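You operate a simulated robot arm through the tools that you are given. There is no shell and no other tool. Be economical: measure what you need, move in short steps, check, and stop when the job is done.

You run a simulated two-armed robot. Do the job below in one go: nothing can be reset, and whatever is moved stays where it is left.

## Task
Put two of the cream rollers from the top of the grey table on the top of the rigging table. Take the blue pin and put it on the black long pad. Press the mode button three times. Put the yellow marker on the top of the black rack. Take the lamp from the top of the grey table and put it on the deck of the steel pallet. Fetch the clear lens and set it on the deck of the steel pallet. The order is free. Set down upright: lamp.

The check looks at the end state, three seconds after you hand in, the way a careful person would. Anything else that was tipped, shoved, dropped, spilled or broken makes it a failure.

## Robot
Two 6-joint arms with fingered hands on one trunk, on a base that drives. Base frame: it is fixed to the floor where the robot stands at the start and does not move with it; the origin is under the middle of the robot, x ahead of it, y to its left, z up; the surface under the hand at the start is at about z = 850. Lengths are in mm, angles in rad, forces in N, time in s.
The left shoulder is at the start at [70, 168, 1468], the right one opposite. With the tool pointing down near the work surface each hand reaches from about 380 to 640 mm from the robot's upright axis, wherever it stands, measured 20 degrees to its own side. Places, roughly: blue pin (3x3x10 cm) [1900, -5700, 900]; clear lens (9x8x2 cm) [-800, -1700, 900]; cream roller (4x4x3 cm) [900, 0, 900]; deck of the steel pallet [1600, -4000, 600]; lamp [1000, -250, 1000]; long pad (17x6x3 cm) [2200, -5800, 900]; mode button [3500, -3000, 1100]; top of the black rack [2100, -5800, 800]; top of the rigging table [-900, 1700, 900]; yellow marker [6250, -5000, 750]. Payload 4 kg a hand.
The tool frame of a hand sits at the grasp point between the pads (the TCP): z along the fingers, y along the line on which they close. The tips reach 26 mm beyond it. The gripper opens to 132 mm. The gripper's body begins 73 mm behind the TCP. The gripper is a hand of 3 fingers: y runs from the thumb to the fingers, the wrist lies at [0, 0, -224] in the tool frame, and closing takes about 1.5 s.
Orientation is told as [roll, pitch, yaw] about the base's x, y, z axes, in that order, counted from this pose: with the fingers straight down and closing along the base's y, the tool's x points along the base's -x, its y along +y and its z along -z.

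## Interface
- The arms move only by the tool servo_tool. It takes "left_moves", "right_moves" or both (then of equal length, played together; a hand with none holds still); each is one flat list of numbers, 6 for each row, row after row: the turn, a rotation vector about the tool's x, y, z in rad, then the shift along the tool's x, y, z in mm. In form: [ax, ay, az, x, y, z, ax, ay, az, x, y, z, ...]. A call has 1 to 8 rows; each row shifts and turns the commanded pose from where the row before left it, along the tool's axes as they then stand. "left_claw" and "right_claw" are, for a hand that has rows, the opening, from 0 (shut) to 1 (fully open), set as the call begins (left out, the last holds). Rows are played at 5 a second. More than 50 mm and 0.15 rad between two rows, or a gripper value outside its range, and nothing of the call is played. A pose out of reach is approached as far as the arm can. The call stops where the force on the tool passes 40 N (or 10 N more than at its start, if that is more) or the arm is blocked; 0.2 s more then pass. The fingers move at their own pace (about 108 mm/s each) and stop on an object; they squeeze with about 28 N. The grip force told is the motor's: it shows also when the fingers shut on nothing. Time passes only in rows, and 0.2 s behind the last, so rows that do not move let the fingers close. The reply holds the time, the measured pose of the TCP, the force on the tool along the base axes, the opening and the grip force, in the units named above and with some noise, with the torque about the TCP (base axes, N m) and any sound that the robot's microphone picked up.
- Cameras (640 x 400 px; columns grow to the right, rows downward): "scene" is now at [126.5, -6.4, 1673.9]; the picture's right is [-0.09, -1.00, 0.00], its down [-0.78, 0.07, -0.62] and it looks along [0.62, -0.06, -0.78] (base axes); focal length 259 px, centre (320, 200). "left" rides on the left gripper at [-62, 3, -92] in its tool frame; the picture's right is [-0.05, -1.00, 0.00], its down [0.83, -0.04, -0.56] and it looks along [0.55, -0.03, 0.83] (tool axes); focal length 230 px, centre (320, 200). "right" rides on the right gripper at [62, 3, -92] in its tool frame; the picture's right is [-0.05, 1.00, 0.00], its down [-0.83, -0.04, -0.56] and it looks along [-0.55, -0.03, 0.83] (tool axes); focal length 230 px, centre (320, 200). There is no depth. A picture from a camera that has moved, and an enlarged one, comes with that camera's place and axes in the base frame and with its lens.
- get_image(camera): a new picture of that camera. The clock stands still meanwhile.
- move_column(by): slides the trunk up (or, below 0, down) by that many mm; the arms and the scene camera ride with it, the base frame stays. It gives what a move gives, with no picture.
- base_move(legs): drives the robot by 1 to 6 legs, each [ahead, left, turn to the left] in mm, mm and rad, along the robot's own axes; the way and the turn of a leg run together, so that a leg with both is an arc; at most 1500 mm and 3.142 rad a leg. The arms and the cameras ride along, it lands a little off, and it stops where it bumps. It gives what a move gives.
- set_fingers(finger1, finger2, thumb_bend, hand): sets how far each is bent, from 0 (flat) to 100 (curled in); at 30 the hand is open as for a grip, at 70 the pads meet at the TCP. One left out holds its place. A second passes; each finger stops where it meets its share of the squeeze, and holds until it gets a number again. A gripper value or a shape takes the hand back. It gives what a move gives, with no picture; readings hold the bend of each and the force on the fingers (four entries, about 0 where the hand has none), thumb and palm.
- preshape(shape, hand): the hand has 3 fingers and takes this shape, open, in about a second: jaw (thumb against the fingers, like two jaws); tri (thumb and two fingers); tip (a fingertip pinch); poke (one finger out to press); point (the index stretched); flat (the hand flat); cup (the hand cupped); fist (a fist). The gripper value then closes the fingers along that shape, each until it touches; the sizes above hold for jaw. It gives what a move gives, with no picture.
- pan_tilt(pan, tilt): turns the head with the scene camera to pan (to the left, within 1.501 rad either way) and tilt (down, from -0.506 to 1.204), counted from straight ahead of the robot. It gives what a move gives.
- enlarge(camera, box): a new picture of the part [left, top, right, bottom] of that camera's present view, enlarged. The clock stands still meanwhile.
- hand_in(): hands the job in; it is judged then, once.

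Go step by step. Nothing tells you exact positions but the pictures and the camera data: compare them with the known pose of the tool, close in by small moves and look again before you grip or let go. The budget is 196 turns and 176 pictures, counting those below and the enlarged ones. Unless the task says otherwise, let go and move clear before handing in.

The tools are called after "Request:" as a command line: name --argument value ..., lists and objects as JSON in quotes. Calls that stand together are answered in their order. servo_tool: Moves the arms, as the interface text tells. Its arguments: {"type":"object","properties":{"left_moves":{"type":"array"},"left_claw":{"type":"number"},"right_moves":{"type":"array"},"right_claw":{"type":"number"}},"required":[]} The other tools are called the same way: move_column (by) slides the trunk up or down; preshape (shape, hand) gives the hand a shape; set_fingers (finger1, finger2, thumb_bend, hand) moves the fingers one by one; base_move (legs) drives the base; pan_tilt (pan, tilt) turns the head that bears the scene camera; get_image (camera) takes a picture; enlarge (camera, box) takes an enlarged picture of a part of a camera's view; hand_in () hands the job in.

At the start:

```text
t: 0.0
left_eef_pos: [565.1, 254.1, 1096.2]
left_orientation: [-0.001, 0.0, 0.001]
left_wrist_force: [-0.6, 0.2, 0.0]
left_torque: [0.0, 0.03, -0.03]
left_width: 131.9
left_grip_force: 0.1
left_shape: jaw
left_bend: [30.0, 30.0, 30.0]
left_finger forces: [0.0, 0.0, 0.0, 0.0, 0.0, 0.0]
right_eef_pos: [439.1, -189.3, 1035.5]
right_orientation: [-0.001, 0.0, 0.0]
right_wrist_force: [1.1, 0.1, -0.2]
right_torque: [-0.02, 0.0, 0.0]
right_width: 131.8
right_grip_force: 0.1
right_shape: jaw
right_bend: [30.0, 30.0, 30.0]
right_finger forces: [0.0, 0.0, 0.0, 0.0, 0.1, 0.1]
trunk travel left (down, up): [-914.0, 26.0]
robot x, y, heading: [-1.0, -0.3, 0.002]
head pan, tilt: [-0.089, 0.899]
```

scene: 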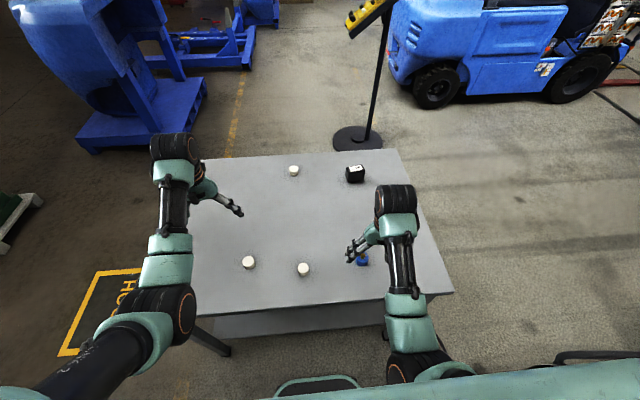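
right: 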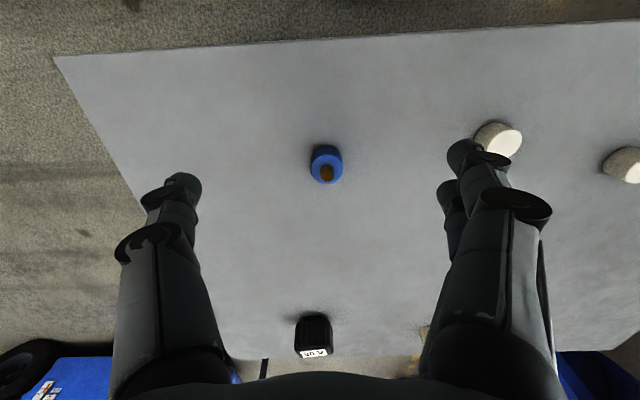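
left: 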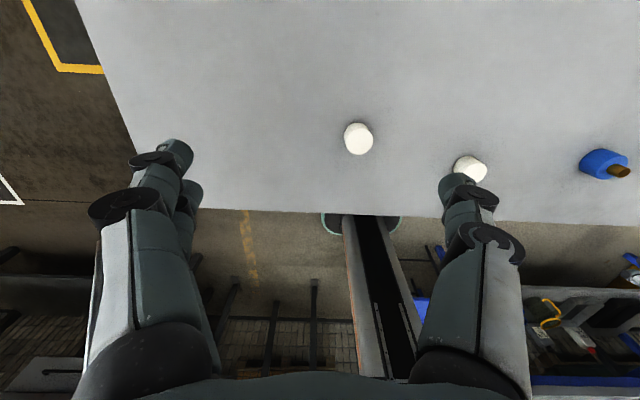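

I see the grey table with three cream rollers, a black item at the far right and a blue one under the right hand. I'll look closer to identify them.

Request:
enlarge --camera "scene" --box '[280, 130, 440, 290]'

Request:
pan_tilt --pan -0.6 --tilt 0.2

Request:
get_image --camera "scene"

```text
2.50 times, centred on (360, 210) of scene
camera zoom: at [126.5, -6.4, 1673.9], right [-0.09, -1.0, 0.0], down [-0.78, 0.07, -0.62], along [0.62, -0.06, -0.78], focal length 646 px, centre (220, 175)
```

zoom: 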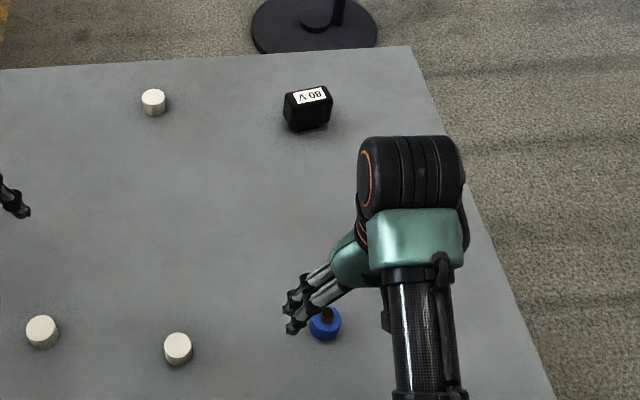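

```text
t: 1.1
left_eef_pos: [565.7, 255.0, 1096.9]
left_orientation: [0.0, 0.0, 0.0]
left_wrist_force: [-0.1, 0.5, -0.5]
left_torque: [-0.02, 0.01, 0.01]
left_width: 131.7
left_grip_force: 0.1
left_shape: jaw
left_bend: [30.0, 30.0, 30.0]
left_finger forces: [0.0, 0.1, 0.0, 0.0, 0.0, 0.0]
right_eef_pos: [438.5, -187.7, 1036.1]
right_orientation: [-0.001, -0.001, 0.0]
right_wrist_force: [0.1, 0.3, -0.6]
right_torque: [-0.01, 0.0, 0.0]
right_width: 132.0
right_grip_force: 0.0
right_shape: jaw
right_bend: [30.0, 30.0, 30.0]
right_finger forces: [0.0, 0.0, 0.1, 0.0, 0.0, 0.0]
trunk travel left (down, up): [-914.0, 26.0]
robot x, y, heading: [1.1, -1.1, 0.001]
head pan, tilt: [-0.6, 0.201]
```

```text
171 pictures are left
camera scene: at [128.1, -52.2, 1735.2], right [-0.56, -0.83, 0.0], down [-0.17, 0.11, -0.98], along [0.81, -0.55, -0.2], focal length 259 px, centre (320, 200)
```

scene: 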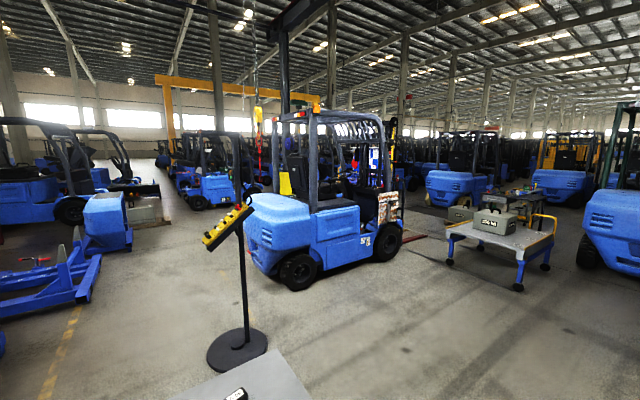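

Rollers triangulate to [523,196], [480,16] and [940,30], with the table top near 850. The black box is near [890,-228]. I'll start by lowering the left hand over the first roller, then look.

Request:
servo_tool --left_moves '[0, 0, 0, 21, -29, 0, 0, 0, 0, 21, -29, 0, 0, 0, 0, 0, 0, 45, 0, 0, 0, 0, 0, 45, 0, 0, 0, 0, 0, 45]' --left_claw 1

Request:
get_image --camera "left"

Request:
pan_tilt --pan -1.4 --tilt 0.2

Request:
get_image --camera "scene"

Request:
pan_tilt --pan 1.4 --tilt 0.3

Request:
get_image --camera "scene"

```text
t: 2.3
left_eef_pos: [537.3, 195.0, 940.9]
left_orientation: [-0.001, -0.002, 0.003]
left_wrist_force: [-0.2, -0.5, 0.4]
left_torque: [0.04, 0.02, -0.03]
left_width: 131.9
left_grip_force: 0.1
left_shape: jaw
left_bend: [30.0, 30.0, 30.0]
left_finger forces: [0.0, 0.0, 0.1, 0.1, 0.0, 0.0]
left hand out of reach, approached as far as the arm can: row 1, 2
right_eef_pos: [438.3, -188.5, 1036.0]
right_orientation: [0.001, 0.0, 0.001]
right_wrist_force: [-0.1, -0.4, -0.1]
right_torque: [0.0, 0.0, -0.01]
right_width: 132.2
right_grip_force: 0.0
right_shape: jaw
right_bend: [30.0, 30.0, 30.0]
right_finger forces: [0.0, 0.0, 0.1, 0.0, 0.1, 0.1]
trunk travel left (down, up): [-914.0, 26.0]
robot x, y, heading: [0.5, -0.6, -0.005]
head pan, tilt: [-0.6, 0.201]
```

```text
170 pictures are left
camera left: at [599.4, 197.3, 1034.1], right [0.05, -1.0, 0.0], down [-0.83, -0.04, 0.56], along [-0.55, -0.03, -0.83], focal length 230 px, centre (320, 200)
```

left: 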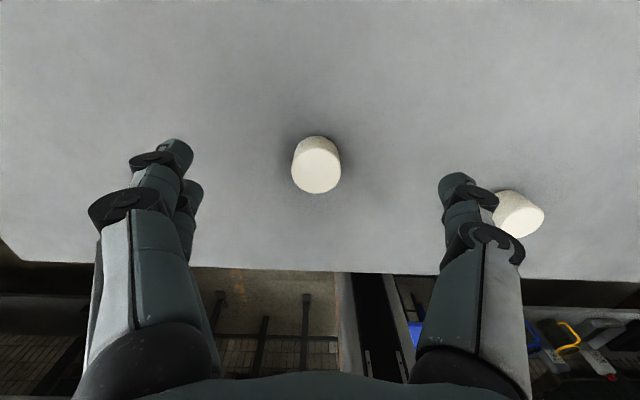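

```text
t: 3.4
left_eef_pos: [536.9, 195.2, 942.6]
left_orientation: [-0.001, 0.0, -0.001]
left_wrist_force: [-0.1, -0.1, 0.3]
left_torque: [0.0, 0.01, -0.03]
left_width: 131.9
left_grip_force: 0.1
left_shape: jaw
left_bend: [30.0, 30.0, 30.0]
left_finger forces: [0.0, 0.1, 0.1, 0.0, 0.0, 0.1]
right_eef_pos: [439.7, -188.8, 1035.7]
right_orientation: [0.0, -0.001, -0.001]
right_wrist_force: [-0.3, -0.4, 0.0]
right_torque: [-0.02, -0.03, 0.02]
right_width: 131.7
right_grip_force: 0.1
right_shape: jaw
right_bend: [30.0, 30.0, 30.0]
right_finger forces: [0.0, 0.1, 0.0, 0.0, 0.0, 0.0]
trunk travel left (down, up): [-914.0, 26.0]
robot x, y, heading: [1.4, -1.3, -0.002]
head pan, tilt: [-1.4, 0.201]
```

```text
169 pictures are left
camera scene: at [67.1, -91.7, 1735.3], right [-0.99, -0.17, 0.0], down [-0.03, 0.2, -0.98], along [0.17, -0.97, -0.2], focal length 259 px, centre (320, 200)
```

scene: 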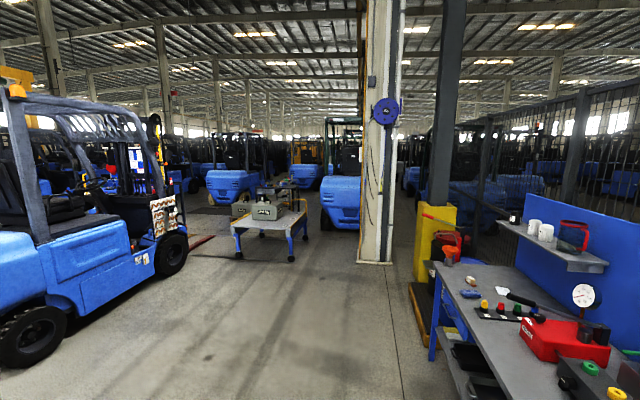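

```text
t: 5.9
left_eef_pos: [537.2, 194.9, 943.3]
left_orientation: [-0.001, -0.002, 0.001]
left_wrist_force: [1.2, 0.3, 0.4]
left_torque: [0.02, 0.0, 0.01]
left_width: 131.8
left_grip_force: 0.1
left_shape: jaw
left_bend: [30.0, 30.0, 30.0]
left_finger forces: [0.0, 0.1, 0.1, 0.0, 0.0, 0.0]
right_eef_pos: [438.8, -189.2, 1035.6]
right_orientation: [-0.001, 0.0, 0.002]
right_wrist_force: [-0.1, 0.0, 0.3]
right_torque: [0.02, -0.02, 0.02]
right_width: 132.0
right_grip_force: 0.0
right_shape: jaw
right_bend: [30.0, 30.0, 30.0]
right_finger forces: [0.1, 0.0, 0.0, 0.0, 0.1, 0.0]
trunk travel left (down, up): [-914.0, 26.0]
robot x, y, heading: [-1.0, -0.7, -0.0]
head pan, tilt: [1.4, 0.3]
```

```text
168 pictures are left
camera scene: at [67.1, 92.3, 1726.0], right [0.99, -0.17, 0.0], down [-0.05, -0.29, -0.96], along [0.16, 0.94, -0.3], focal length 259 px, centre (320, 200)
```

scene: 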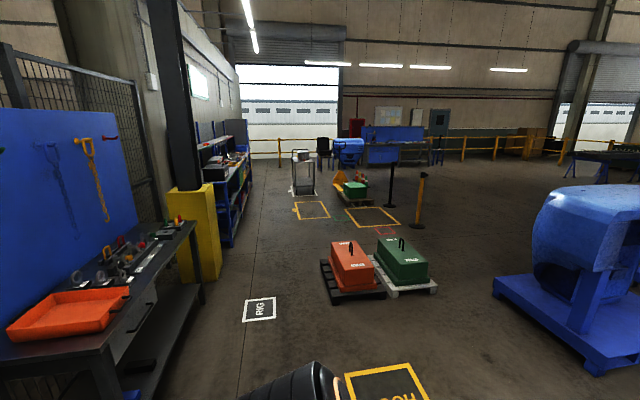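

The left roller is at about [520,196], so I'll shift 18 mm towards the robot and go down to grip it.

Request:
servo_tool --left_moves '[0, 0, 0, 17, 1, 0, 0, 0, 0, 0, 0, 30, 0, 0, 0, 0, 0, 29]' --left_claw 1

Request:
servo_tool --left_moves '[0, 0, 0, 0, 0, 0, 0, 0, 0, 0, 0, 0, 0, 0, 0, 0, 0, 0, 0, 0, 0, 0, 0, 0, 0, 0, 0, 0, 0, 0, 0, 0, 0, 0, 0, 0, 0, 0, 0, 0, 0, 0]' --left_claw 0

Request:
get_image --camera "left"

```text
t: 6.7
left_eef_pos: [519.2, 196.1, 885.2]
left_orientation: [-0.002, 0.0, 0.003]
left_wrist_force: [-0.4, 0.3, -0.4]
left_torque: [0.02, 0.0, 0.01]
left_width: 131.9
left_grip_force: 0.0
left_shape: jaw
left_bend: [30.0, 30.0, 30.0]
left_finger forces: [0.1, 0.1, 0.0, 0.0, 0.1, 0.0]
right_eef_pos: [439.2, -187.9, 1034.9]
right_orientation: [-0.001, 0.0, 0.0]
right_wrist_force: [0.1, 0.1, -0.8]
right_torque: [-0.05, 0.01, 0.0]
right_width: 132.0
right_grip_force: 0.1
right_shape: jaw
right_bend: [30.0, 30.0, 30.0]
right_finger forces: [0.0, 0.1, 0.0, 0.1, 0.0, 0.0]
trunk travel left (down, up): [-914.0, 26.0]
robot x, y, heading: [-5.1, -1.3, -0.008]
head pan, tilt: [1.4, 0.3]
```

```text
t: 8.3
left_eef_pos: [516.9, 196.4, 885.6]
left_orientation: [0.001, 0.0, 0.0]
left_wrist_force: [-0.8, 0.4, 0.2]
left_torque: [0.02, 0.04, -0.05]
left_width: 29.1
left_grip_force: 28.0
left_shape: jaw
left_bend: [73.0, 73.0, 70.0]
left_finger forces: [13.1, 12.4, 0.0, 0.1, 24.9, 0.0]
right_eef_pos: [438.8, -188.7, 1035.5]
right_orientation: [0.0, 0.0, 0.0]
right_wrist_force: [0.3, -0.1, -0.1]
right_torque: [-0.01, 0.02, -0.02]
right_width: 131.9
right_grip_force: 0.1
right_shape: jaw
right_bend: [30.0, 30.0, 30.0]
right_finger forces: [0.1, 0.1, 0.0, 0.0, 0.1, 0.1]
trunk travel left (down, up): [-914.0, 26.0]
robot x, y, heading: [-1.4, 0.6, -0.002]
head pan, tilt: [1.4, 0.3]
```

```text
167 pictures are left
camera left: at [580.5, 199.3, 978.5], right [0.05, -1.0, 0.0], down [-0.83, -0.04, 0.56], along [-0.55, -0.03, -0.83], focal length 230 px, centre (320, 200)
```

left: 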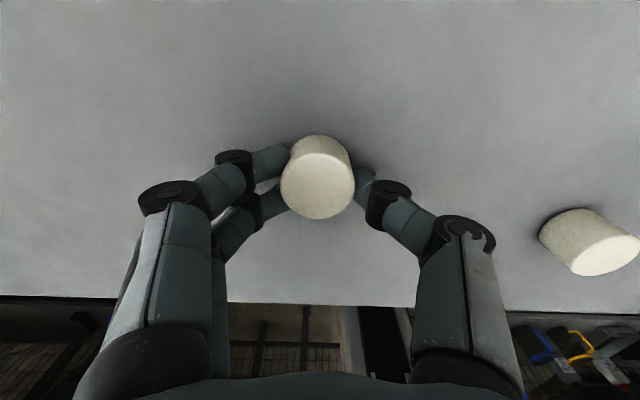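

Gripped. I'll lift the left hand away and bring the right hand over the second roller.

Request:
servo_tool --left_moves '[0, 0, 0, 0, 0, -45, 0, 0, 0, 0, 0, -45, 0, 0, 0, 0, 20, -45, 0, 0, 0, 0, 20, -45, 0, 0, 0, 0, 20, 0]' --left_claw 0

Request:
servo_tool --right_moves '[0, 0, 0, -8, 41, 0, 0, 0, 0, -8, 41, 0, 0, 0, 0, -8, 41, 0, 0, 0, 0, -8, 41, 0, 0, 0, 0, -9, 40, 0, 0, 0, 0, 0, 0, 45, 0, 0, 0, 0, 0, 45]' --right_claw 1

Request:
get_image --camera "right"

Request:
get_image --camera "left"

```text
t: 9.5
left_eef_pos: [516.8, 256.4, 1067.2]
left_orientation: [-0.002, 0.003, 0.0]
left_wrist_force: [0.5, -0.4, -0.9]
left_torque: [-0.02, 0.02, 0.0]
left_width: 28.8
left_grip_force: 28.0
left_shape: jaw
left_bend: [73.0, 73.0, 70.0]
left_finger forces: [13.3, 12.6, 0.0, 0.0, 24.9, 0.1]
right_eef_pos: [439.1, -188.5, 1036.2]
right_orientation: [0.001, -0.001, 0.001]
right_wrist_force: [0.3, -0.4, 0.7]
right_torque: [-0.02, -0.03, 0.0]
right_width: 132.1
right_grip_force: 0.0
right_shape: jaw
right_bend: [30.0, 30.0, 30.0]
right_finger forces: [0.0, 0.0, 0.0, 0.0, 0.0, 0.0]
trunk travel left (down, up): [-914.0, 26.0]
robot x, y, heading: [-0.1, -4.2, -0.002]
head pan, tilt: [1.4, 0.3]
```

```text
t: 10.0
left_eef_pos: [517.0, 255.8, 1067.7]
left_orientation: [-0.001, 0.002, -0.001]
left_wrist_force: [-0.1, 0.0, -1.1]
left_torque: [0.0, -0.01, 0.01]
left_width: 28.9
left_grip_force: 27.5
left_shape: jaw
left_bend: [73.0, 73.0, 70.0]
left_finger forces: [13.4, 12.5, 0.1, 0.0, 25.1, 0.0]
right_eef_pos: [443.4, -226.6, 1014.7]
right_orientation: [-0.202, 0.019, -0.032]
right_wrist_force: [0.2, 0.1, 1.3]
right_torque: [-0.02, -0.01, 0.02]
right_width: 132.1
right_grip_force: 0.1
right_shape: jaw
right_bend: [30.0, 30.0, 30.0]
right_finger forces: [0.0, 0.0, 0.1, 0.0, 0.1, 0.0]
right hand out of reach, approached as far as the arm can: row 2
trunk travel left (down, up): [-914.0, 26.0]
robot x, y, heading: [2.1, 3.5, -0.002]
head pan, tilt: [1.4, 0.3]
stopped in row 2 (right hand): the arm was blocked; the commanded pose is now the measured one
```

```text
166 pictures are left
camera right: at [384.8, -203.0, 1106.0], right [0.08, 0.98, -0.2], down [0.84, 0.04, 0.54], along [0.53, -0.21, -0.82], focal length 230 px, centre (320, 200)
```

right: 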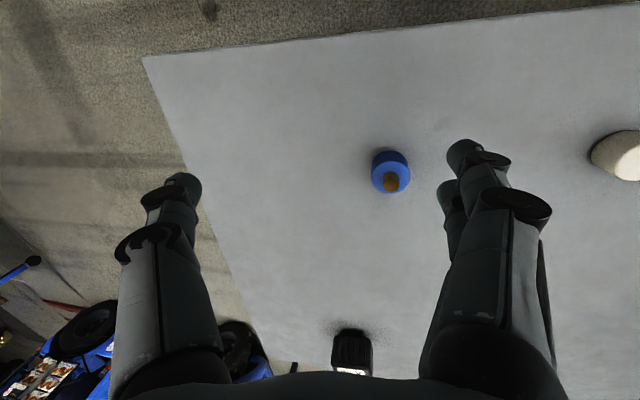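

```text
165 pictures are left
camera left: at [580.0, 258.4, 1159.1], right [0.05, -1.0, 0.0], down [-0.83, -0.04, 0.56], along [-0.56, -0.03, -0.83], focal length 230 px, centre (320, 200)
```

left: 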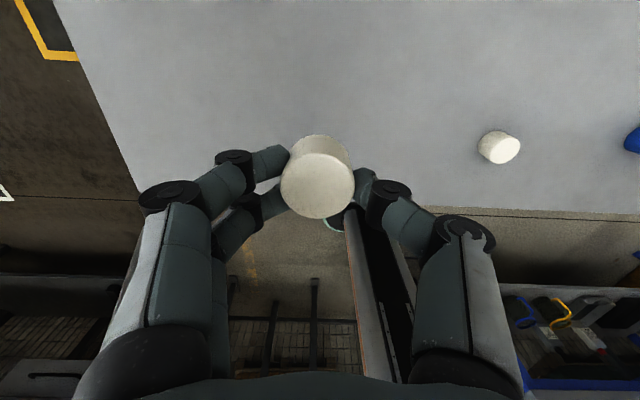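

The right arm can't come that far inward, and its orientation got twisted. I'll straighten it, then shift the base left so the roller falls in its zone.

Request:
servo_tool --right_moves '[-0.1, -0.01, -0.016, 0, 18, -10, -0.1, -0.01, -0.016, 0, 18, -10]' --right_claw 1

Request:
base_move --legs '[[0, 200, 0]]'

Request:
get_image --camera "right"

```text
t: 10.6
left_eef_pos: [517.6, 256.0, 1067.5]
left_orientation: [0.001, 0.0, 0.0]
left_wrist_force: [-0.5, 0.6, -0.7]
left_torque: [0.01, -0.01, 0.01]
left_width: 28.9
left_grip_force: 28.0
left_shape: jaw
left_bend: [73.0, 73.0, 70.0]
left_finger forces: [13.5, 12.6, 0.1, 0.0, 25.0, 0.1]
right_eef_pos: [443.5, -187.0, 1028.5]
right_orientation: [0.003, 0.005, 0.004]
right_wrist_force: [-1.1, -0.5, -0.9]
right_torque: [0.02, -0.02, 0.0]
right_width: 132.0
right_grip_force: 0.0
right_shape: jaw
right_bend: [30.0, 30.0, 30.0]
right_finger forces: [0.1, 0.1, 0.1, 0.0, 0.0, 0.1]
trunk travel left (down, up): [-914.0, 26.0]
robot x, y, heading: [-0.6, 3.3, 0.001]
head pan, tilt: [1.4, 0.3]
```

```text
t: 12.2
left_eef_pos: [518.5, 453.4, 1068.2]
left_orientation: [0.001, 0.0, -0.005]
left_wrist_force: [-0.2, -0.2, -1.0]
left_torque: [0.01, -0.01, -0.03]
left_width: 29.0
left_grip_force: 28.2
left_shape: jaw
left_bend: [73.0, 73.0, 70.0]
left_finger forces: [13.4, 12.6, 0.0, 0.0, 25.0, 0.0]
right_eef_pos: [443.1, 11.4, 1028.4]
right_orientation: [0.0, 0.003, -0.002]
right_wrist_force: [0.4, 0.2, -1.0]
right_torque: [0.02, -0.02, 0.02]
right_width: 132.0
right_grip_force: 0.1
right_shape: jaw
right_bend: [30.0, 30.0, 30.0]
right_finger forces: [0.0, 0.0, 0.0, 0.1, 0.0, 0.0]
trunk travel left (down, up): [-914.0, 26.0]
robot x, y, heading: [1.6, 202.5, -0.009]
head pan, tilt: [1.4, 0.3]
```

```text
164 pictures are left
camera right: at [382.5, 14.1, 1121.5], right [0.05, 1.0, 0.0], down [0.83, -0.05, 0.55], along [0.55, -0.03, -0.83], focal length 230 px, centre (320, 200)
```

right: 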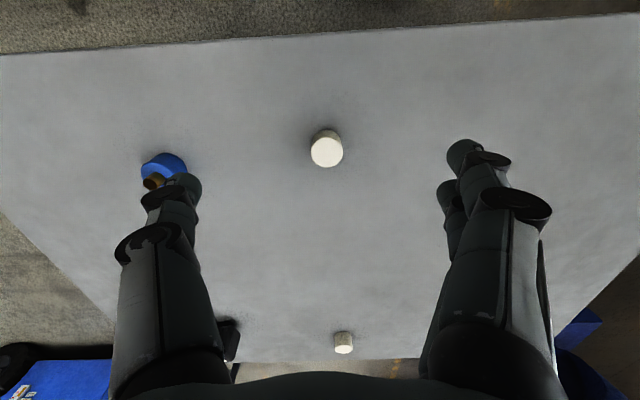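

The roller is at [482,16]. I'll go down onto it with the right hand.

Request:
servo_tool --right_moves '[0, 0, 0, -19, 2, 10, 0, 0, 0, -20, 2, 40, 0, 0, 0, 0, 0, 45, 0, 0, 0, 0, 0, 24, 0, 0, 0, 0, 0, 24]' --right_claw 1

Request:
get_image --camera "right"

```text
t: 13.4
left_eef_pos: [520.3, 456.2, 1066.9]
left_orientation: [0.0, 0.002, -0.004]
left_wrist_force: [0.7, 0.5, -0.8]
left_torque: [-0.02, 0.0, -0.02]
left_width: 29.2
left_grip_force: 28.1
left_shape: jaw
left_bend: [73.0, 73.0, 70.0]
left_finger forces: [13.3, 12.5, 0.1, 0.0, 25.0, 0.0]
right_eef_pos: [485.4, 19.4, 886.1]
right_orientation: [0.001, 0.004, -0.003]
right_wrist_force: [-0.6, 0.1, -0.6]
right_torque: [0.02, -0.02, -0.01]
right_width: 131.8
right_grip_force: 0.0
right_shape: jaw
right_bend: [30.0, 30.0, 30.0]
right_finger forces: [0.1, 0.0, 0.1, 0.0, 0.0, 0.1]
trunk travel left (down, up): [-914.0, 26.0]
robot x, y, heading: [0.2, 202.5, -0.008]
head pan, tilt: [1.4, 0.3]
```

```text
163 pictures are left
camera right: at [423.7, 21.9, 979.4], right [0.05, 1.0, 0.0], down [0.83, -0.05, 0.55], along [0.55, -0.03, -0.83], focal length 230 px, centre (320, 200)
```

right: 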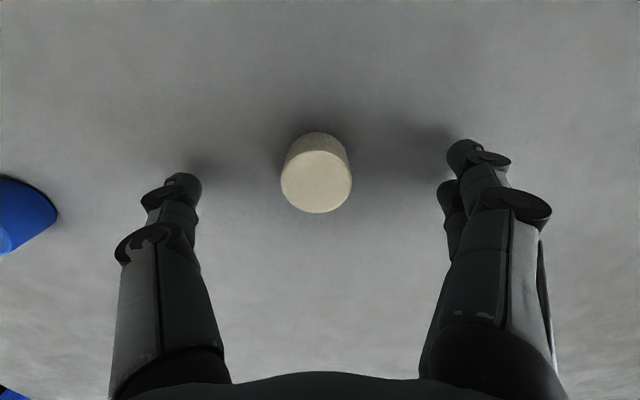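

Well centred, same view as the left grasp had; I'll close, lift, and then bring the hands up for driving.

Request:
servo_tool --right_moves '[0, 0, 0, 0, 0, 0, 0, 0, 0, 0, 0, 0, 0, 0, 0, 0, 0, 0, 0, 0, 0, 0, 0, 0, 0, 0, 0, 0, 0, 0, 0, 0, 0, 0, 0, 0, 0, 0, 0, 0, 0, 0]' --right_claw 0

Request:
servo_tool --right_moves '[0, 0, 0, 0, 0, -45, 0, 0, 0, 0, 0, -45, 0, 0, 0, 0, 0, -45, 0, 0, 0, 10, 0, -45]' --right_claw 0

Request:
get_image --camera "right"

Request:
base_move --legs '[[-700, 0, 0], [0, 0, 1.57]]'

Request:
pan_tilt --pan 0.6 --tilt 0.5

Request:
get_image --camera "scene"

```text
t: 15.1
left_eef_pos: [520.1, 457.2, 1066.7]
left_orientation: [-0.001, 0.0, -0.006]
left_wrist_force: [-0.2, -0.8, -0.7]
left_torque: [0.0, -0.01, 0.05]
left_width: 28.9
left_grip_force: 28.4
left_shape: jaw
left_bend: [73.0, 73.0, 70.0]
left_finger forces: [13.4, 12.7, 0.0, 0.1, 25.0, 0.0]
right_eef_pos: [484.2, 20.1, 887.0]
right_orientation: [0.001, 0.003, -0.001]
right_wrist_force: [0.0, -0.1, -0.7]
right_torque: [-0.01, 0.0, -0.04]
right_width: 25.9
right_grip_force: 28.0
right_shape: jaw
right_bend: [73.0, 73.0, 70.0]
right_finger forces: [13.3, 11.9, 0.0, 0.0, 24.7, 0.0]
trunk travel left (down, up): [-914.0, 26.0]
robot x, y, heading: [-1.7, 202.4, -0.01]
head pan, tilt: [1.4, 0.3]
```

```text
t: 16.1
left_eef_pos: [518.6, 456.4, 1067.3]
left_orientation: [-0.003, 0.0, -0.006]
left_wrist_force: [-0.3, 0.2, -0.9]
left_torque: [0.0, 0.0, 0.0]
left_width: 28.8
left_grip_force: 27.9
left_shape: jaw
left_bend: [73.0, 73.0, 70.0]
left_finger forces: [13.5, 12.6, 0.0, 0.0, 24.9, 0.0]
right_eef_pos: [473.7, 16.6, 1055.7]
right_orientation: [-0.013, 0.002, -0.007]
right_wrist_force: [-0.6, 0.4, -1.4]
right_torque: [-0.01, -0.01, 0.0]
right_width: 26.0
right_grip_force: 28.5
right_shape: jaw
right_bend: [73.0, 73.0, 70.0]
right_finger forces: [13.5, 12.6, 0.0, 0.1, 24.8, 0.0]
right hand out of reach, approached as far as the arm can: row 4
trunk travel left (down, up): [-914.0, 26.0]
robot x, y, heading: [-2.4, 202.7, -0.004]
head pan, tilt: [1.4, 0.3]
```

```text
162 pictures are left
camera right: at [412.9, 20.8, 1148.5], right [0.06, 1.0, -0.01], down [0.83, -0.04, 0.55], along [0.55, -0.04, -0.83], focal length 230 px, centre (320, 200)
```

right: 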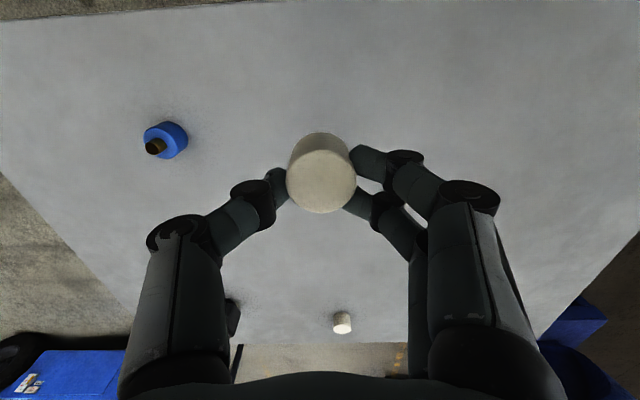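

```text
t: 22.3
left_eef_pos: [-529.5, 822.5, 1067.0]
left_orientation: [-0.001, 0.002, 0.781]
left_wrist_force: [0.3, 0.3, -0.9]
left_torque: [0.0, 0.03, 0.0]
left_width: 28.9
left_grip_force: 27.8
left_shape: jaw
left_bend: [73.0, 73.0, 70.0]
left_finger forces: [13.7, 12.9, 0.0, 0.0, 25.0, 0.0]
right_eef_pos: [-247.9, 478.6, 1053.7]
right_orientation: [-0.013, 0.005, 0.78]
right_wrist_force: [0.9, 0.0, -1.6]
right_torque: [-0.04, 0.0, 0.0]
right_width: 25.8
right_grip_force: 27.9
right_shape: jaw
right_bend: [73.0, 73.0, 70.0]
right_finger forces: [14.2, 13.0, 0.0, 0.0, 25.0, 0.0]
trunk travel left (down, up): [-914.0, 26.0]
robot x, y, heading: [-718.6, 277.7, 0.78]
head pan, tilt: [1.4, 0.3]
stopped in leg 2: the robot was blocked; the commanded pose is now the measured one
```

```text
t: 23.4
left_eef_pos: [-530.3, 821.6, 1067.1]
left_orientation: [-0.001, 0.0, 0.781]
left_wrist_force: [-0.5, 0.6, -1.4]
left_torque: [-0.03, -0.01, 0.05]
left_width: 28.7
left_grip_force: 28.5
left_shape: jaw
left_bend: [73.0, 73.0, 70.0]
left_finger forces: [13.7, 12.8, 0.1, 0.0, 25.1, 0.0]
right_eef_pos: [-251.2, 478.2, 1053.7]
right_orientation: [-0.014, 0.004, 0.78]
right_wrist_force: [-0.6, 0.4, -1.0]
right_torque: [0.03, -0.03, -0.01]
right_width: 25.7
right_grip_force: 27.9
right_shape: jaw
right_bend: [73.0, 73.0, 70.0]
right_finger forces: [14.1, 13.0, 0.1, 0.0, 25.1, 0.0]
trunk travel left (down, up): [-914.0, 26.0]
robot x, y, heading: [-720.2, 280.7, 0.78]
head pan, tilt: [0.6, 0.499]
```

```text
161 pictures are left
camera scene: at [-665.3, 401.6, 1707.7], right [0.98, -0.19, 0.0], down [-0.09, -0.47, -0.88], along [0.17, 0.86, -0.48], focal length 259 px, centre (320, 200)
```

scene: 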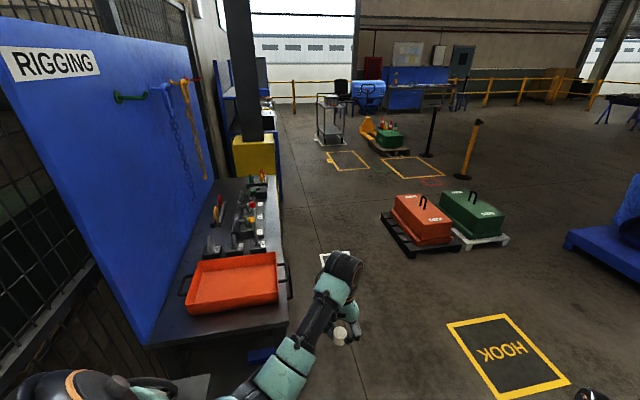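

Turning was blocked near the rigging bench. I'll move away from it (world +x), turn to face −x, then look.

Request:
base_move --legs '[[370, -270, 0], [700, 0, 0.78]]'

Request:
pan_tilt --pan 1.0 --tilt 0.5

Request:
get_image --camera "scene"

```text
t: 29.7
left_eef_pos: [-259.1, 1501.3, 1068.6]
left_orientation: [0.0, 0.0, 1.571]
left_wrist_force: [-0.4, 0.3, -0.8]
left_torque: [0.02, 0.01, 0.05]
left_width: 28.9
left_grip_force: 28.0
left_shape: jaw
left_bend: [73.0, 73.0, 70.0]
left_finger forces: [13.6, 12.8, 0.0, 0.0, 24.8, 0.0]
right_eef_pos: [183.1, 1459.3, 1054.7]
right_orientation: [-0.014, 0.003, 1.57]
right_wrist_force: [0.2, 0.9, -1.8]
right_torque: [0.04, 0.02, 0.04]
right_width: 25.9
right_grip_force: 27.7
right_shape: jaw
right_bend: [73.0, 73.0, 70.0]
right_finger forces: [13.8, 12.9, 0.1, 0.0, 24.7, 0.0]
trunk travel left (down, up): [-914.0, 26.0]
robot x, y, heading: [-3.1, 984.9, 1.572]
head pan, tilt: [0.6, 0.499]
```

```text
t: 30.5
left_eef_pos: [-260.3, 1503.9, 1068.0]
left_orientation: [-0.004, 0.003, 1.571]
left_wrist_force: [0.5, 0.0, -0.1]
left_torque: [0.04, 0.02, 0.0]
left_width: 28.7
left_grip_force: 27.5
left_shape: jaw
left_bend: [73.0, 73.0, 70.0]
left_finger forces: [13.7, 12.9, 0.1, 0.1, 24.8, 0.1]
right_eef_pos: [181.9, 1460.7, 1053.3]
right_orientation: [-0.016, 0.004, 1.57]
right_wrist_force: [-0.2, 0.5, -0.4]
right_torque: [0.02, -0.01, 0.0]
right_width: 25.7
right_grip_force: 27.8
right_shape: jaw
right_bend: [73.0, 73.0, 70.0]
right_finger forces: [13.9, 13.0, 0.0, 0.1, 24.8, 0.0]
trunk travel left (down, up): [-914.0, 26.0]
robot x, y, heading: [-3.5, 986.8, 1.567]
head pan, tilt: [1.0, 0.499]
```

```text
160 pictures are left
camera scene: at [-79.5, 1086.0, 1707.5], right [0.54, 0.84, 0.0], down [0.4, -0.26, -0.88], along [-0.74, 0.47, -0.48], focal length 259 px, centre (320, 200)
```

scene: 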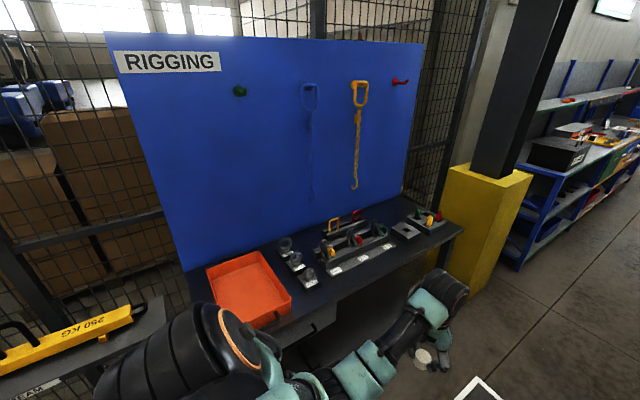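

Next I'll drive up alongside the rigging table and turn to face it.

Request:
base_move --legs '[[550, 0, 0], [0, 0, 1.57]]'

Request:
pan_tilt --pan 0 --tilt 0.6

Request:
get_image --camera "scene"

```text
t: 37.5
left_eef_pos: [-531.8, 1307.0, 1066.4]
left_orientation: [-0.002, 0.0, 3.102]
left_wrist_force: [-0.2, -0.6, -0.7]
left_torque: [0.01, -0.01, 0.0]
left_width: 28.4
left_grip_force: 27.9
left_shape: jaw
left_bend: [73.0, 73.0, 70.0]
left_finger forces: [13.9, 13.0, 0.0, 0.0, 24.6, 0.0]
right_eef_pos: [-470.3, 1747.2, 1053.0]
right_orientation: [-0.015, 0.003, 3.101]
right_wrist_force: [-0.6, -0.4, -1.1]
right_torque: [-0.01, 0.0, 0.0]
right_width: 25.6
right_grip_force: 28.3
right_shape: jaw
right_bend: [73.0, 73.0, 70.0]
right_finger forces: [13.7, 13.0, 0.0, 0.0, 24.5, 0.0]
trunk travel left (down, up): [-914.0, 26.0]
robot x, y, heading: [-5.4, 1542.3, 3.103]
head pan, tilt: [1.0, 0.499]
```

```text
t: 38.7
left_eef_pos: [-530.9, 1307.3, 1068.4]
left_orientation: [-0.002, 0.001, 3.103]
left_wrist_force: [-0.2, 0.2, -0.5]
left_torque: [-0.05, -0.05, 0.0]
left_width: 28.8
left_grip_force: 27.8
left_shape: jaw
left_bend: [73.0, 73.0, 70.0]
left_finger forces: [13.9, 13.0, 0.0, 0.0, 24.5, 0.0]
right_eef_pos: [-470.0, 1745.8, 1054.3]
right_orientation: [-0.016, 0.004, 3.102]
right_wrist_force: [0.0, 0.0, -0.2]
right_torque: [0.0, -0.01, -0.02]
right_width: 25.7
right_grip_force: 27.8
right_shape: jaw
right_bend: [73.0, 73.0, 70.0]
right_finger forces: [13.8, 13.0, 0.0, 0.1, 24.5, 0.1]
trunk travel left (down, up): [-914.0, 26.0]
robot x, y, heading: [-3.4, 1538.4, 3.103]
head pan, tilt: [0.0, 0.6]
```

```text
159 pictures are left
camera scene: at [-141.4, 1546.8, 1698.5], right [0.04, 1.0, 0.0], down [0.56, -0.02, -0.82], along [-0.82, 0.03, -0.57], focal length 259 px, centre (320, 200)
```

scene: 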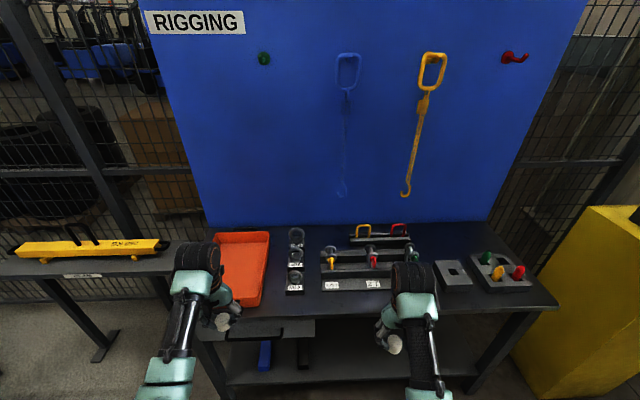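

The front strip of the rigging table (edge x≈−667) looks free. I'll drive in so that both hands hover over it.

Request:
base_move --legs '[[0, 0, 0.038], [190, -115, 0]]'

Request:
get_image --camera "scene"

Request:
get_image --camera "left"

Request:
get_image --camera "right"

```text
t: 40.8
left_eef_pos: [-705.8, 1398.5, 1068.8]
left_orientation: [-0.004, -0.002, 3.136]
left_wrist_force: [-0.7, -0.2, -1.2]
left_torque: [0.02, 0.02, 0.05]
left_width: 28.8
left_grip_force: 28.0
left_shape: jaw
left_bend: [73.0, 73.0, 70.0]
left_finger forces: [14.0, 13.0, 0.0, 0.1, 24.6, 0.1]
right_eef_pos: [-660.9, 1839.6, 1054.8]
right_orientation: [-0.016, 0.002, 3.137]
right_wrist_force: [1.0, 0.1, -1.5]
right_torque: [0.02, 0.03, -0.01]
right_width: 25.4
right_grip_force: 28.4
right_shape: jaw
right_bend: [73.0, 73.0, 70.0]
right_finger forces: [13.7, 13.0, 0.0, 0.0, 24.5, 0.0]
trunk travel left (down, up): [-914.0, 26.0]
robot x, y, heading: [-190.6, 1653.1, 3.134]
head pan, tilt: [0.0, 0.6]
```

```text
158 pictures are left
camera scene: at [-323.1, 1651.0, 1698.9], right [0.0, 1.0, 0.0], down [0.56, 0.0, -0.83], along [-0.83, 0.0, -0.56], focal length 259 px, centre (320, 200)
```

scene: 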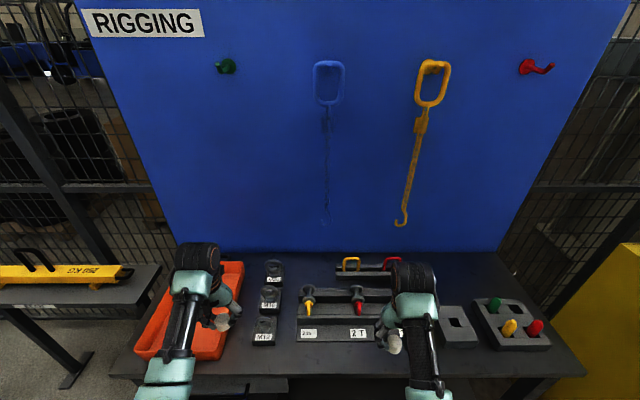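

```text
157 pictures are left
camera left: at [-765.8, 1394.2, 1160.4], right [-0.05, 1.0, 0.0], down [0.83, 0.04, 0.55], along [0.55, 0.03, -0.83], focal length 230 px, centre (320, 200)
```

left: 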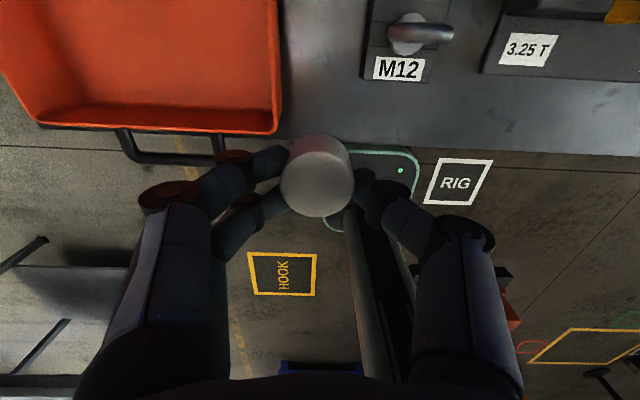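

```text
156 pictures are left
camera right: at [-598.7, 1834.5, 1148.1], right [-0.06, -1.0, -0.02], down [-0.83, 0.04, 0.55], along [-0.55, 0.04, -0.83], focal length 230 px, centre (320, 200)
```

right: 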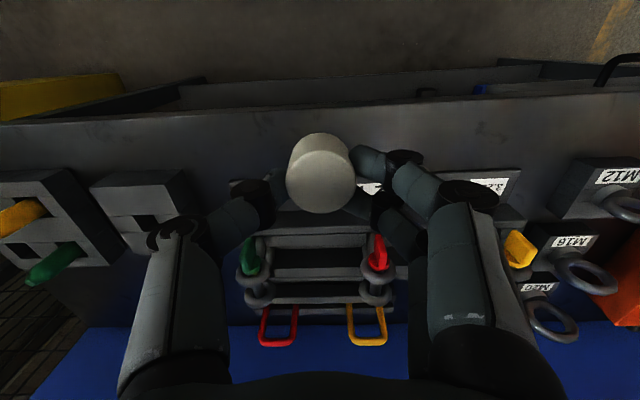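

Spots chosen are [-703,1425] for the left roller and [-703,1840] for the right, both ahead of the fittings. I'll lower both together to just above the table.

Request:
servo_tool --left_moves '[0, 0, 0, 2, -27, 0, 0, 0, 0, 0, 0, 44, 0, 0, 0, 0, 0, 44, 0, 0, 0, 0, 0, 44, 0, 0, 0, 0, 0, 34]' --right_moves '[0, 0, 0, -42, 0, 0, 0, 0, 0, 0, 0, 40, 0, 0, 0, 0, 0, 40, 0, 0, 0, 0, 0, 40, 0, 0, 0, 0, 0, 32]' --left_claw 0 --right_claw 0

Request:
get_image --camera "left"

Request:
get_image --camera "right"

```text
t: 42.0
left_eef_pos: [-704.3, 1427.7, 898.6]
left_orientation: [-0.002, -0.002, 3.138]
left_wrist_force: [0.5, -0.1, -0.8]
left_torque: [-0.01, 0.01, -0.01]
left_width: 28.6
left_grip_force: 28.3
left_shape: jaw
left_bend: [73.0, 73.0, 70.0]
left_finger forces: [14.3, 13.1, 0.0, 0.1, 24.5, 0.0]
right_eef_pos: [-706.9, 1841.9, 902.3]
right_orientation: [-0.015, 0.002, 3.138]
right_wrist_force: [0.9, 0.4, -0.2]
right_torque: [-0.02, 0.01, -0.02]
right_width: 25.6
right_grip_force: 28.2
right_shape: jaw
right_bend: [73.0, 73.0, 70.0]
right_finger forces: [13.9, 13.3, 0.0, 0.0, 24.6, 0.0]
trunk travel left (down, up): [-914.0, 26.0]
robot x, y, heading: [-191.7, 1649.4, 3.134]
head pan, tilt: [0.0, 0.6]
```

```text
155 pictures are left
camera left: at [-764.9, 1424.3, 990.7], right [-0.05, 1.0, 0.0], down [0.83, 0.04, 0.56], along [0.55, 0.03, -0.83], focal length 230 px, centre (320, 200)
```

left: 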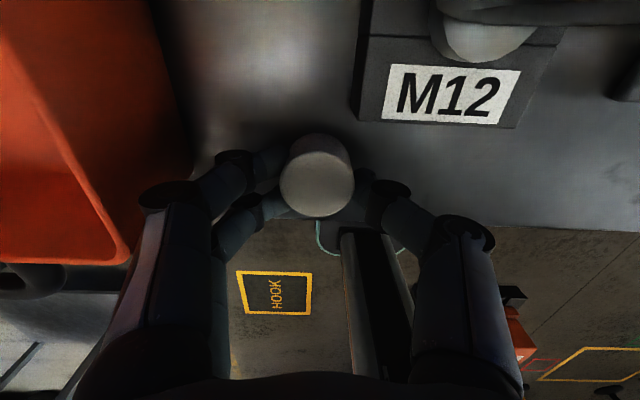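

```text
154 pictures are left
camera right: at [-645.5, 1837.6, 995.0], right [-0.06, -1.0, -0.01], down [-0.83, 0.04, 0.55], along [-0.55, 0.04, -0.83], focal length 230 px, centre (320, 200)
```

right: 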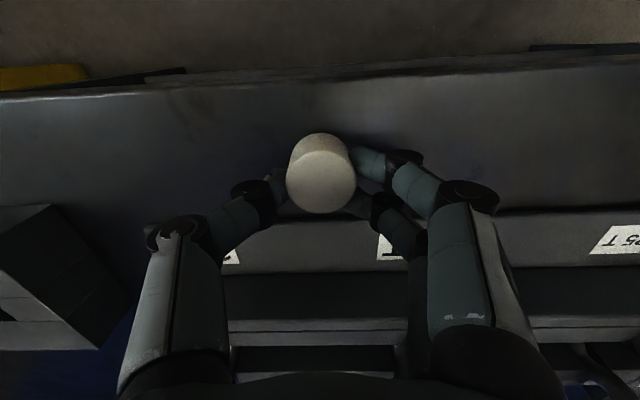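

Both are clear. I'll creep down to contact.

Request:
servo_tool --left_moves '[0, 0, 0, 0, 0, 4, 0, 0, 0, 0, 0, 4, 0, 0, 0, 0, 0, 3]' --right_moves '[0, 0, 0, 0, 0, 5, 0, 0, 0, 0, 0, 5, 0, 0, 0, 0, 0, 4]'

```text
t: 42.8
left_eef_pos: [-704.3, 1427.7, 893.8]
left_orientation: [-0.002, -0.012, 3.138]
left_wrist_force: [-1.3, 0.7, 21.5]
left_torque: [-0.05, -0.01, -0.02]
left_width: 29.4
left_grip_force: 28.3
left_shape: jaw
left_bend: [74.0, 74.0, 71.0]
left_finger forces: [17.3, 15.8, 0.0, 0.1, 30.9, 0.0]
right_eef_pos: [-706.4, 1841.8, 895.5]
right_orientation: [-0.016, -0.013, 3.139]
right_wrist_force: [-5.3, -0.9, 28.0]
right_torque: [-0.12, 0.01, 0.0]
right_width: 26.9
right_grip_force: 28.0
right_shape: jaw
right_bend: [74.0, 73.0, 71.0]
right_finger forces: [17.7, 18.1, 0.0, 0.0, 32.0, 0.1]
trunk travel left (down, up): [-914.0, 26.0]
robot x, y, heading: [-187.4, 1652.4, 3.141]
head pan, tilt: [0.0, 0.6]
```

Contact on both. I'll ease the pressure and open part way.

Request:
servo_tool --left_moves '[0, 0, 0, 0, 0, -5]' --right_moves '[0, 0, 0, 0, 0, -6]'

Request:
servo_tool --left_moves '[0, 0, 0, 0, 0, 0, 0, 0, 0, 0, 0, 0, 0, 0, 0, 0, 0, 0]' --right_moves '[0, 0, 0, 0, 0, 0, 0, 0, 0, 0, 0, 0, 0, 0, 0, 0, 0, 0]' --left_claw 0.55 --right_claw 0.6

Request:
servo_tool --left_moves '[0, 0, 0, 0, 0, -40, 0, 0, 0, 0, 0, -45, 0, 0, 0, 0, 0, -45, 0, 0, 0, 0, 0, -45]' --right_moves '[0, 0, 0, 0, 0, -40, 0, 0, 0, 0, 0, -45, 0, 0, 0, 0, 0, -45, 0, 0, 0, 20, 0, -30]'

Request:
get_image --camera "left"

Request:
get_image --camera "right"

```text
t: 43.2
left_eef_pos: [-703.5, 1427.7, 895.0]
left_orientation: [-0.004, -0.002, 3.14]
left_wrist_force: [-4.8, 1.8, 14.2]
left_torque: [-0.03, 0.1, 0.01]
left_width: 29.4
left_grip_force: 28.0
left_shape: jaw
left_bend: [74.0, 74.0, 71.0]
left_finger forces: [17.5, 14.5, 0.1, 0.0, 30.0, 0.0]
right_eef_pos: [-703.9, 1843.7, 894.7]
right_orientation: [-0.015, 0.001, 3.138]
right_wrist_force: [-5.6, -2.7, 15.3]
right_torque: [-0.16, 0.08, -0.06]
right_width: 26.8
right_grip_force: 27.9
right_shape: jaw
right_bend: [74.0, 73.0, 71.0]
right_finger forces: [17.5, 18.3, 0.0, 0.1, 29.1, 0.1]
trunk travel left (down, up): [-914.0, 26.0]
robot x, y, heading: [-189.1, 1650.3, 3.134]
head pan, tilt: [0.0, 0.6]
```

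```text
t: 44.0
left_eef_pos: [-704.7, 1425.8, 893.0]
left_orientation: [0.0, 0.003, 3.138]
left_wrist_force: [-0.6, 0.2, -0.7]
left_torque: [0.0, 0.02, 0.02]
left_width: 72.2
left_grip_force: 0.1
left_shape: jaw
left_bend: [72.0, 72.0, 70.0]
left_finger forces: [0.0, 0.1, 0.0, 0.0, 0.0, 0.0]
right_eef_pos: [-704.7, 1843.7, 893.6]
right_orientation: [-0.015, 0.005, 3.139]
right_wrist_force: [-0.2, -0.9, -0.3]
right_torque: [0.0, -0.01, 0.0]
right_width: 78.8
right_grip_force: 0.1
right_shape: jaw
right_bend: [71.0, 71.0, 71.0]
right_finger forces: [0.0, 0.0, 0.0, 0.1, 0.1, 0.0]
trunk travel left (down, up): [-914.0, 26.0]
robot x, y, heading: [-189.0, 1653.0, 3.139]
head pan, tilt: [0.0, 0.6]
```

```text
t: 45.0
left_eef_pos: [-707.2, 1427.0, 1066.1]
left_orientation: [-0.002, -0.001, 3.138]
left_wrist_force: [0.4, 0.2, 0.9]
left_torque: [-0.01, 0.01, -0.01]
left_width: 71.9
left_grip_force: 0.1
left_shape: jaw
left_bend: [72.0, 72.0, 70.0]
left_finger forces: [0.1, 0.0, 0.0, 0.0, 0.0, 0.0]
right_eef_pos: [-683.9, 1842.4, 1049.1]
right_orientation: [-0.015, 0.003, 3.137]
right_wrist_force: [0.4, 0.8, 0.2]
right_torque: [-0.01, -0.01, 0.03]
right_width: 78.8
right_grip_force: 0.1
right_shape: jaw
right_bend: [71.0, 71.0, 71.0]
right_finger forces: [0.0, 0.1, 0.0, 0.0, 0.0, 0.1]
trunk travel left (down, up): [-914.0, 26.0]
robot x, y, heading: [-188.3, 1650.2, 3.14]
head pan, tilt: [0.0, 0.6]
```

```text
153 pictures are left
camera left: at [-768.2, 1423.5, 1158.8], right [-0.05, 1.0, 0.0], down [0.83, 0.04, 0.56], along [0.56, 0.03, -0.83], focal length 230 px, centre (320, 200)
```

left: 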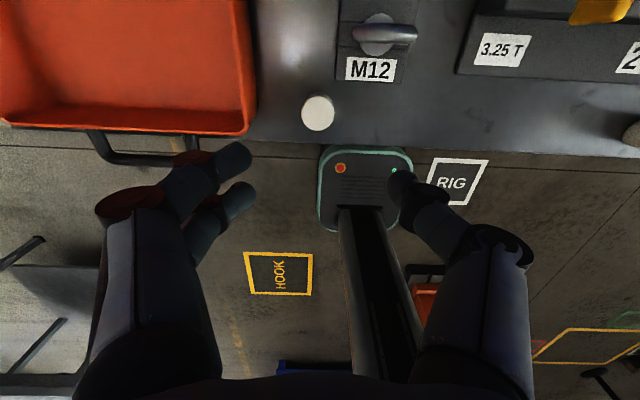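

```text
152 pictures are left
camera right: at [-622.2, 1837.5, 1143.0], right [-0.06, -1.0, -0.02], down [-0.83, 0.04, 0.55], along [-0.55, 0.04, -0.83], focal length 230 px, centre (320, 200)
```

right: 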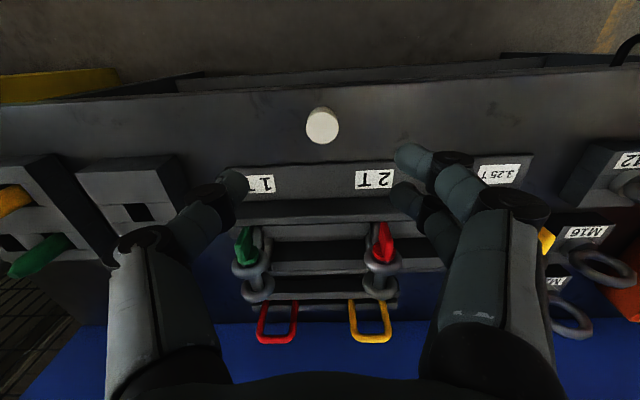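

Both rollers stand well. Next I'll back off and slide along −y towards the lens bench.

Request:
base_move --legs '[[-110, 0, 0], [0, 1500, 0], [0, 1300, 0]]'

Request:
pan_tilt --pan 0.4 --tilt 0.5

Request:
get_image --camera "scene"

```text
t: 57.8
left_eef_pos: [-625.6, -1109.1, 1067.2]
left_orientation: [-0.036, -0.001, 3.115]
left_wrist_force: [-4.0, 24.8, 0.5]
left_torque: [-0.84, -0.15, -0.31]
left_width: 65.0
left_grip_force: 0.1
left_shape: jaw
left_bend: [72.0, 72.0, 70.0]
left_finger forces: [14.0, 12.0, 0.0, 0.0, 0.1, 0.0]
right_eef_pos: [-598.4, -707.5, 1049.4]
right_orientation: [-0.015, 0.003, 3.13]
right_wrist_force: [0.1, 0.1, 0.8]
right_torque: [0.04, 0.0, 0.01]
right_width: 78.6
right_grip_force: 0.0
right_shape: jaw
right_bend: [71.0, 71.0, 71.0]
right_finger forces: [0.0, 0.0, 0.1, 0.0, 0.0, 0.0]
trunk travel left (down, up): [-914.0, 26.0]
robot x, y, heading: [-100.8, -900.0, 3.13]
head pan, tilt: [0.0, 0.6]
stopped in leg 3: the force on the tool passed its limit at 58 N (the readings are from after the stop); the commanded pose is now the measured one
```

```text
t: 58.6
left_eef_pos: [-626.2, -1109.6, 1066.8]
left_orientation: [-0.023, 0.001, 3.122]
left_wrist_force: [-5.4, 23.6, 0.6]
left_torque: [-0.81, -0.07, -0.35]
left_width: 65.4
left_grip_force: 0.0
left_shape: jaw
left_bend: [72.0, 72.0, 70.0]
left_finger forces: [14.3, 10.0, 0.1, 0.1, 0.1, 0.0]
right_eef_pos: [-600.0, -703.6, 1047.8]
right_orientation: [-0.01, 0.004, 3.129]
right_wrist_force: [0.8, 0.0, 0.7]
right_torque: [0.0, -0.03, -0.02]
right_width: 78.6
right_grip_force: 0.1
right_shape: jaw
right_bend: [71.0, 71.0, 71.0]
right_finger forces: [0.1, 0.0, 0.0, 0.1, 0.1, 0.0]
trunk travel left (down, up): [-914.0, 26.0]
robot x, y, heading: [-106.0, -905.4, 3.131]
head pan, tilt: [0.4, 0.499]
```

```text
151 pictures are left
camera scene: at [-239.1, -927.8, 1707.6], right [-0.38, 0.93, 0.0], down [0.44, 0.18, -0.88], along [-0.81, -0.34, -0.48], focal length 259 px, centre (320, 200)
```

scene: 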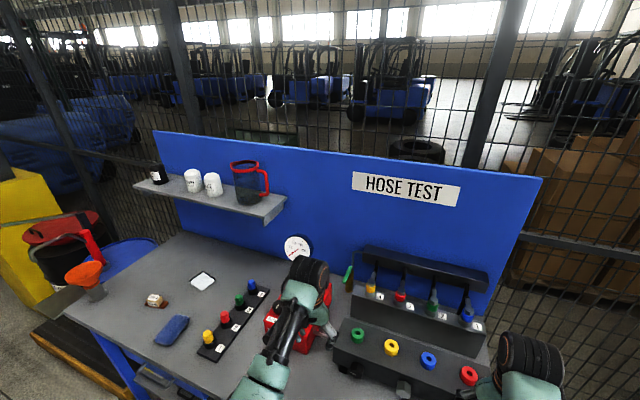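

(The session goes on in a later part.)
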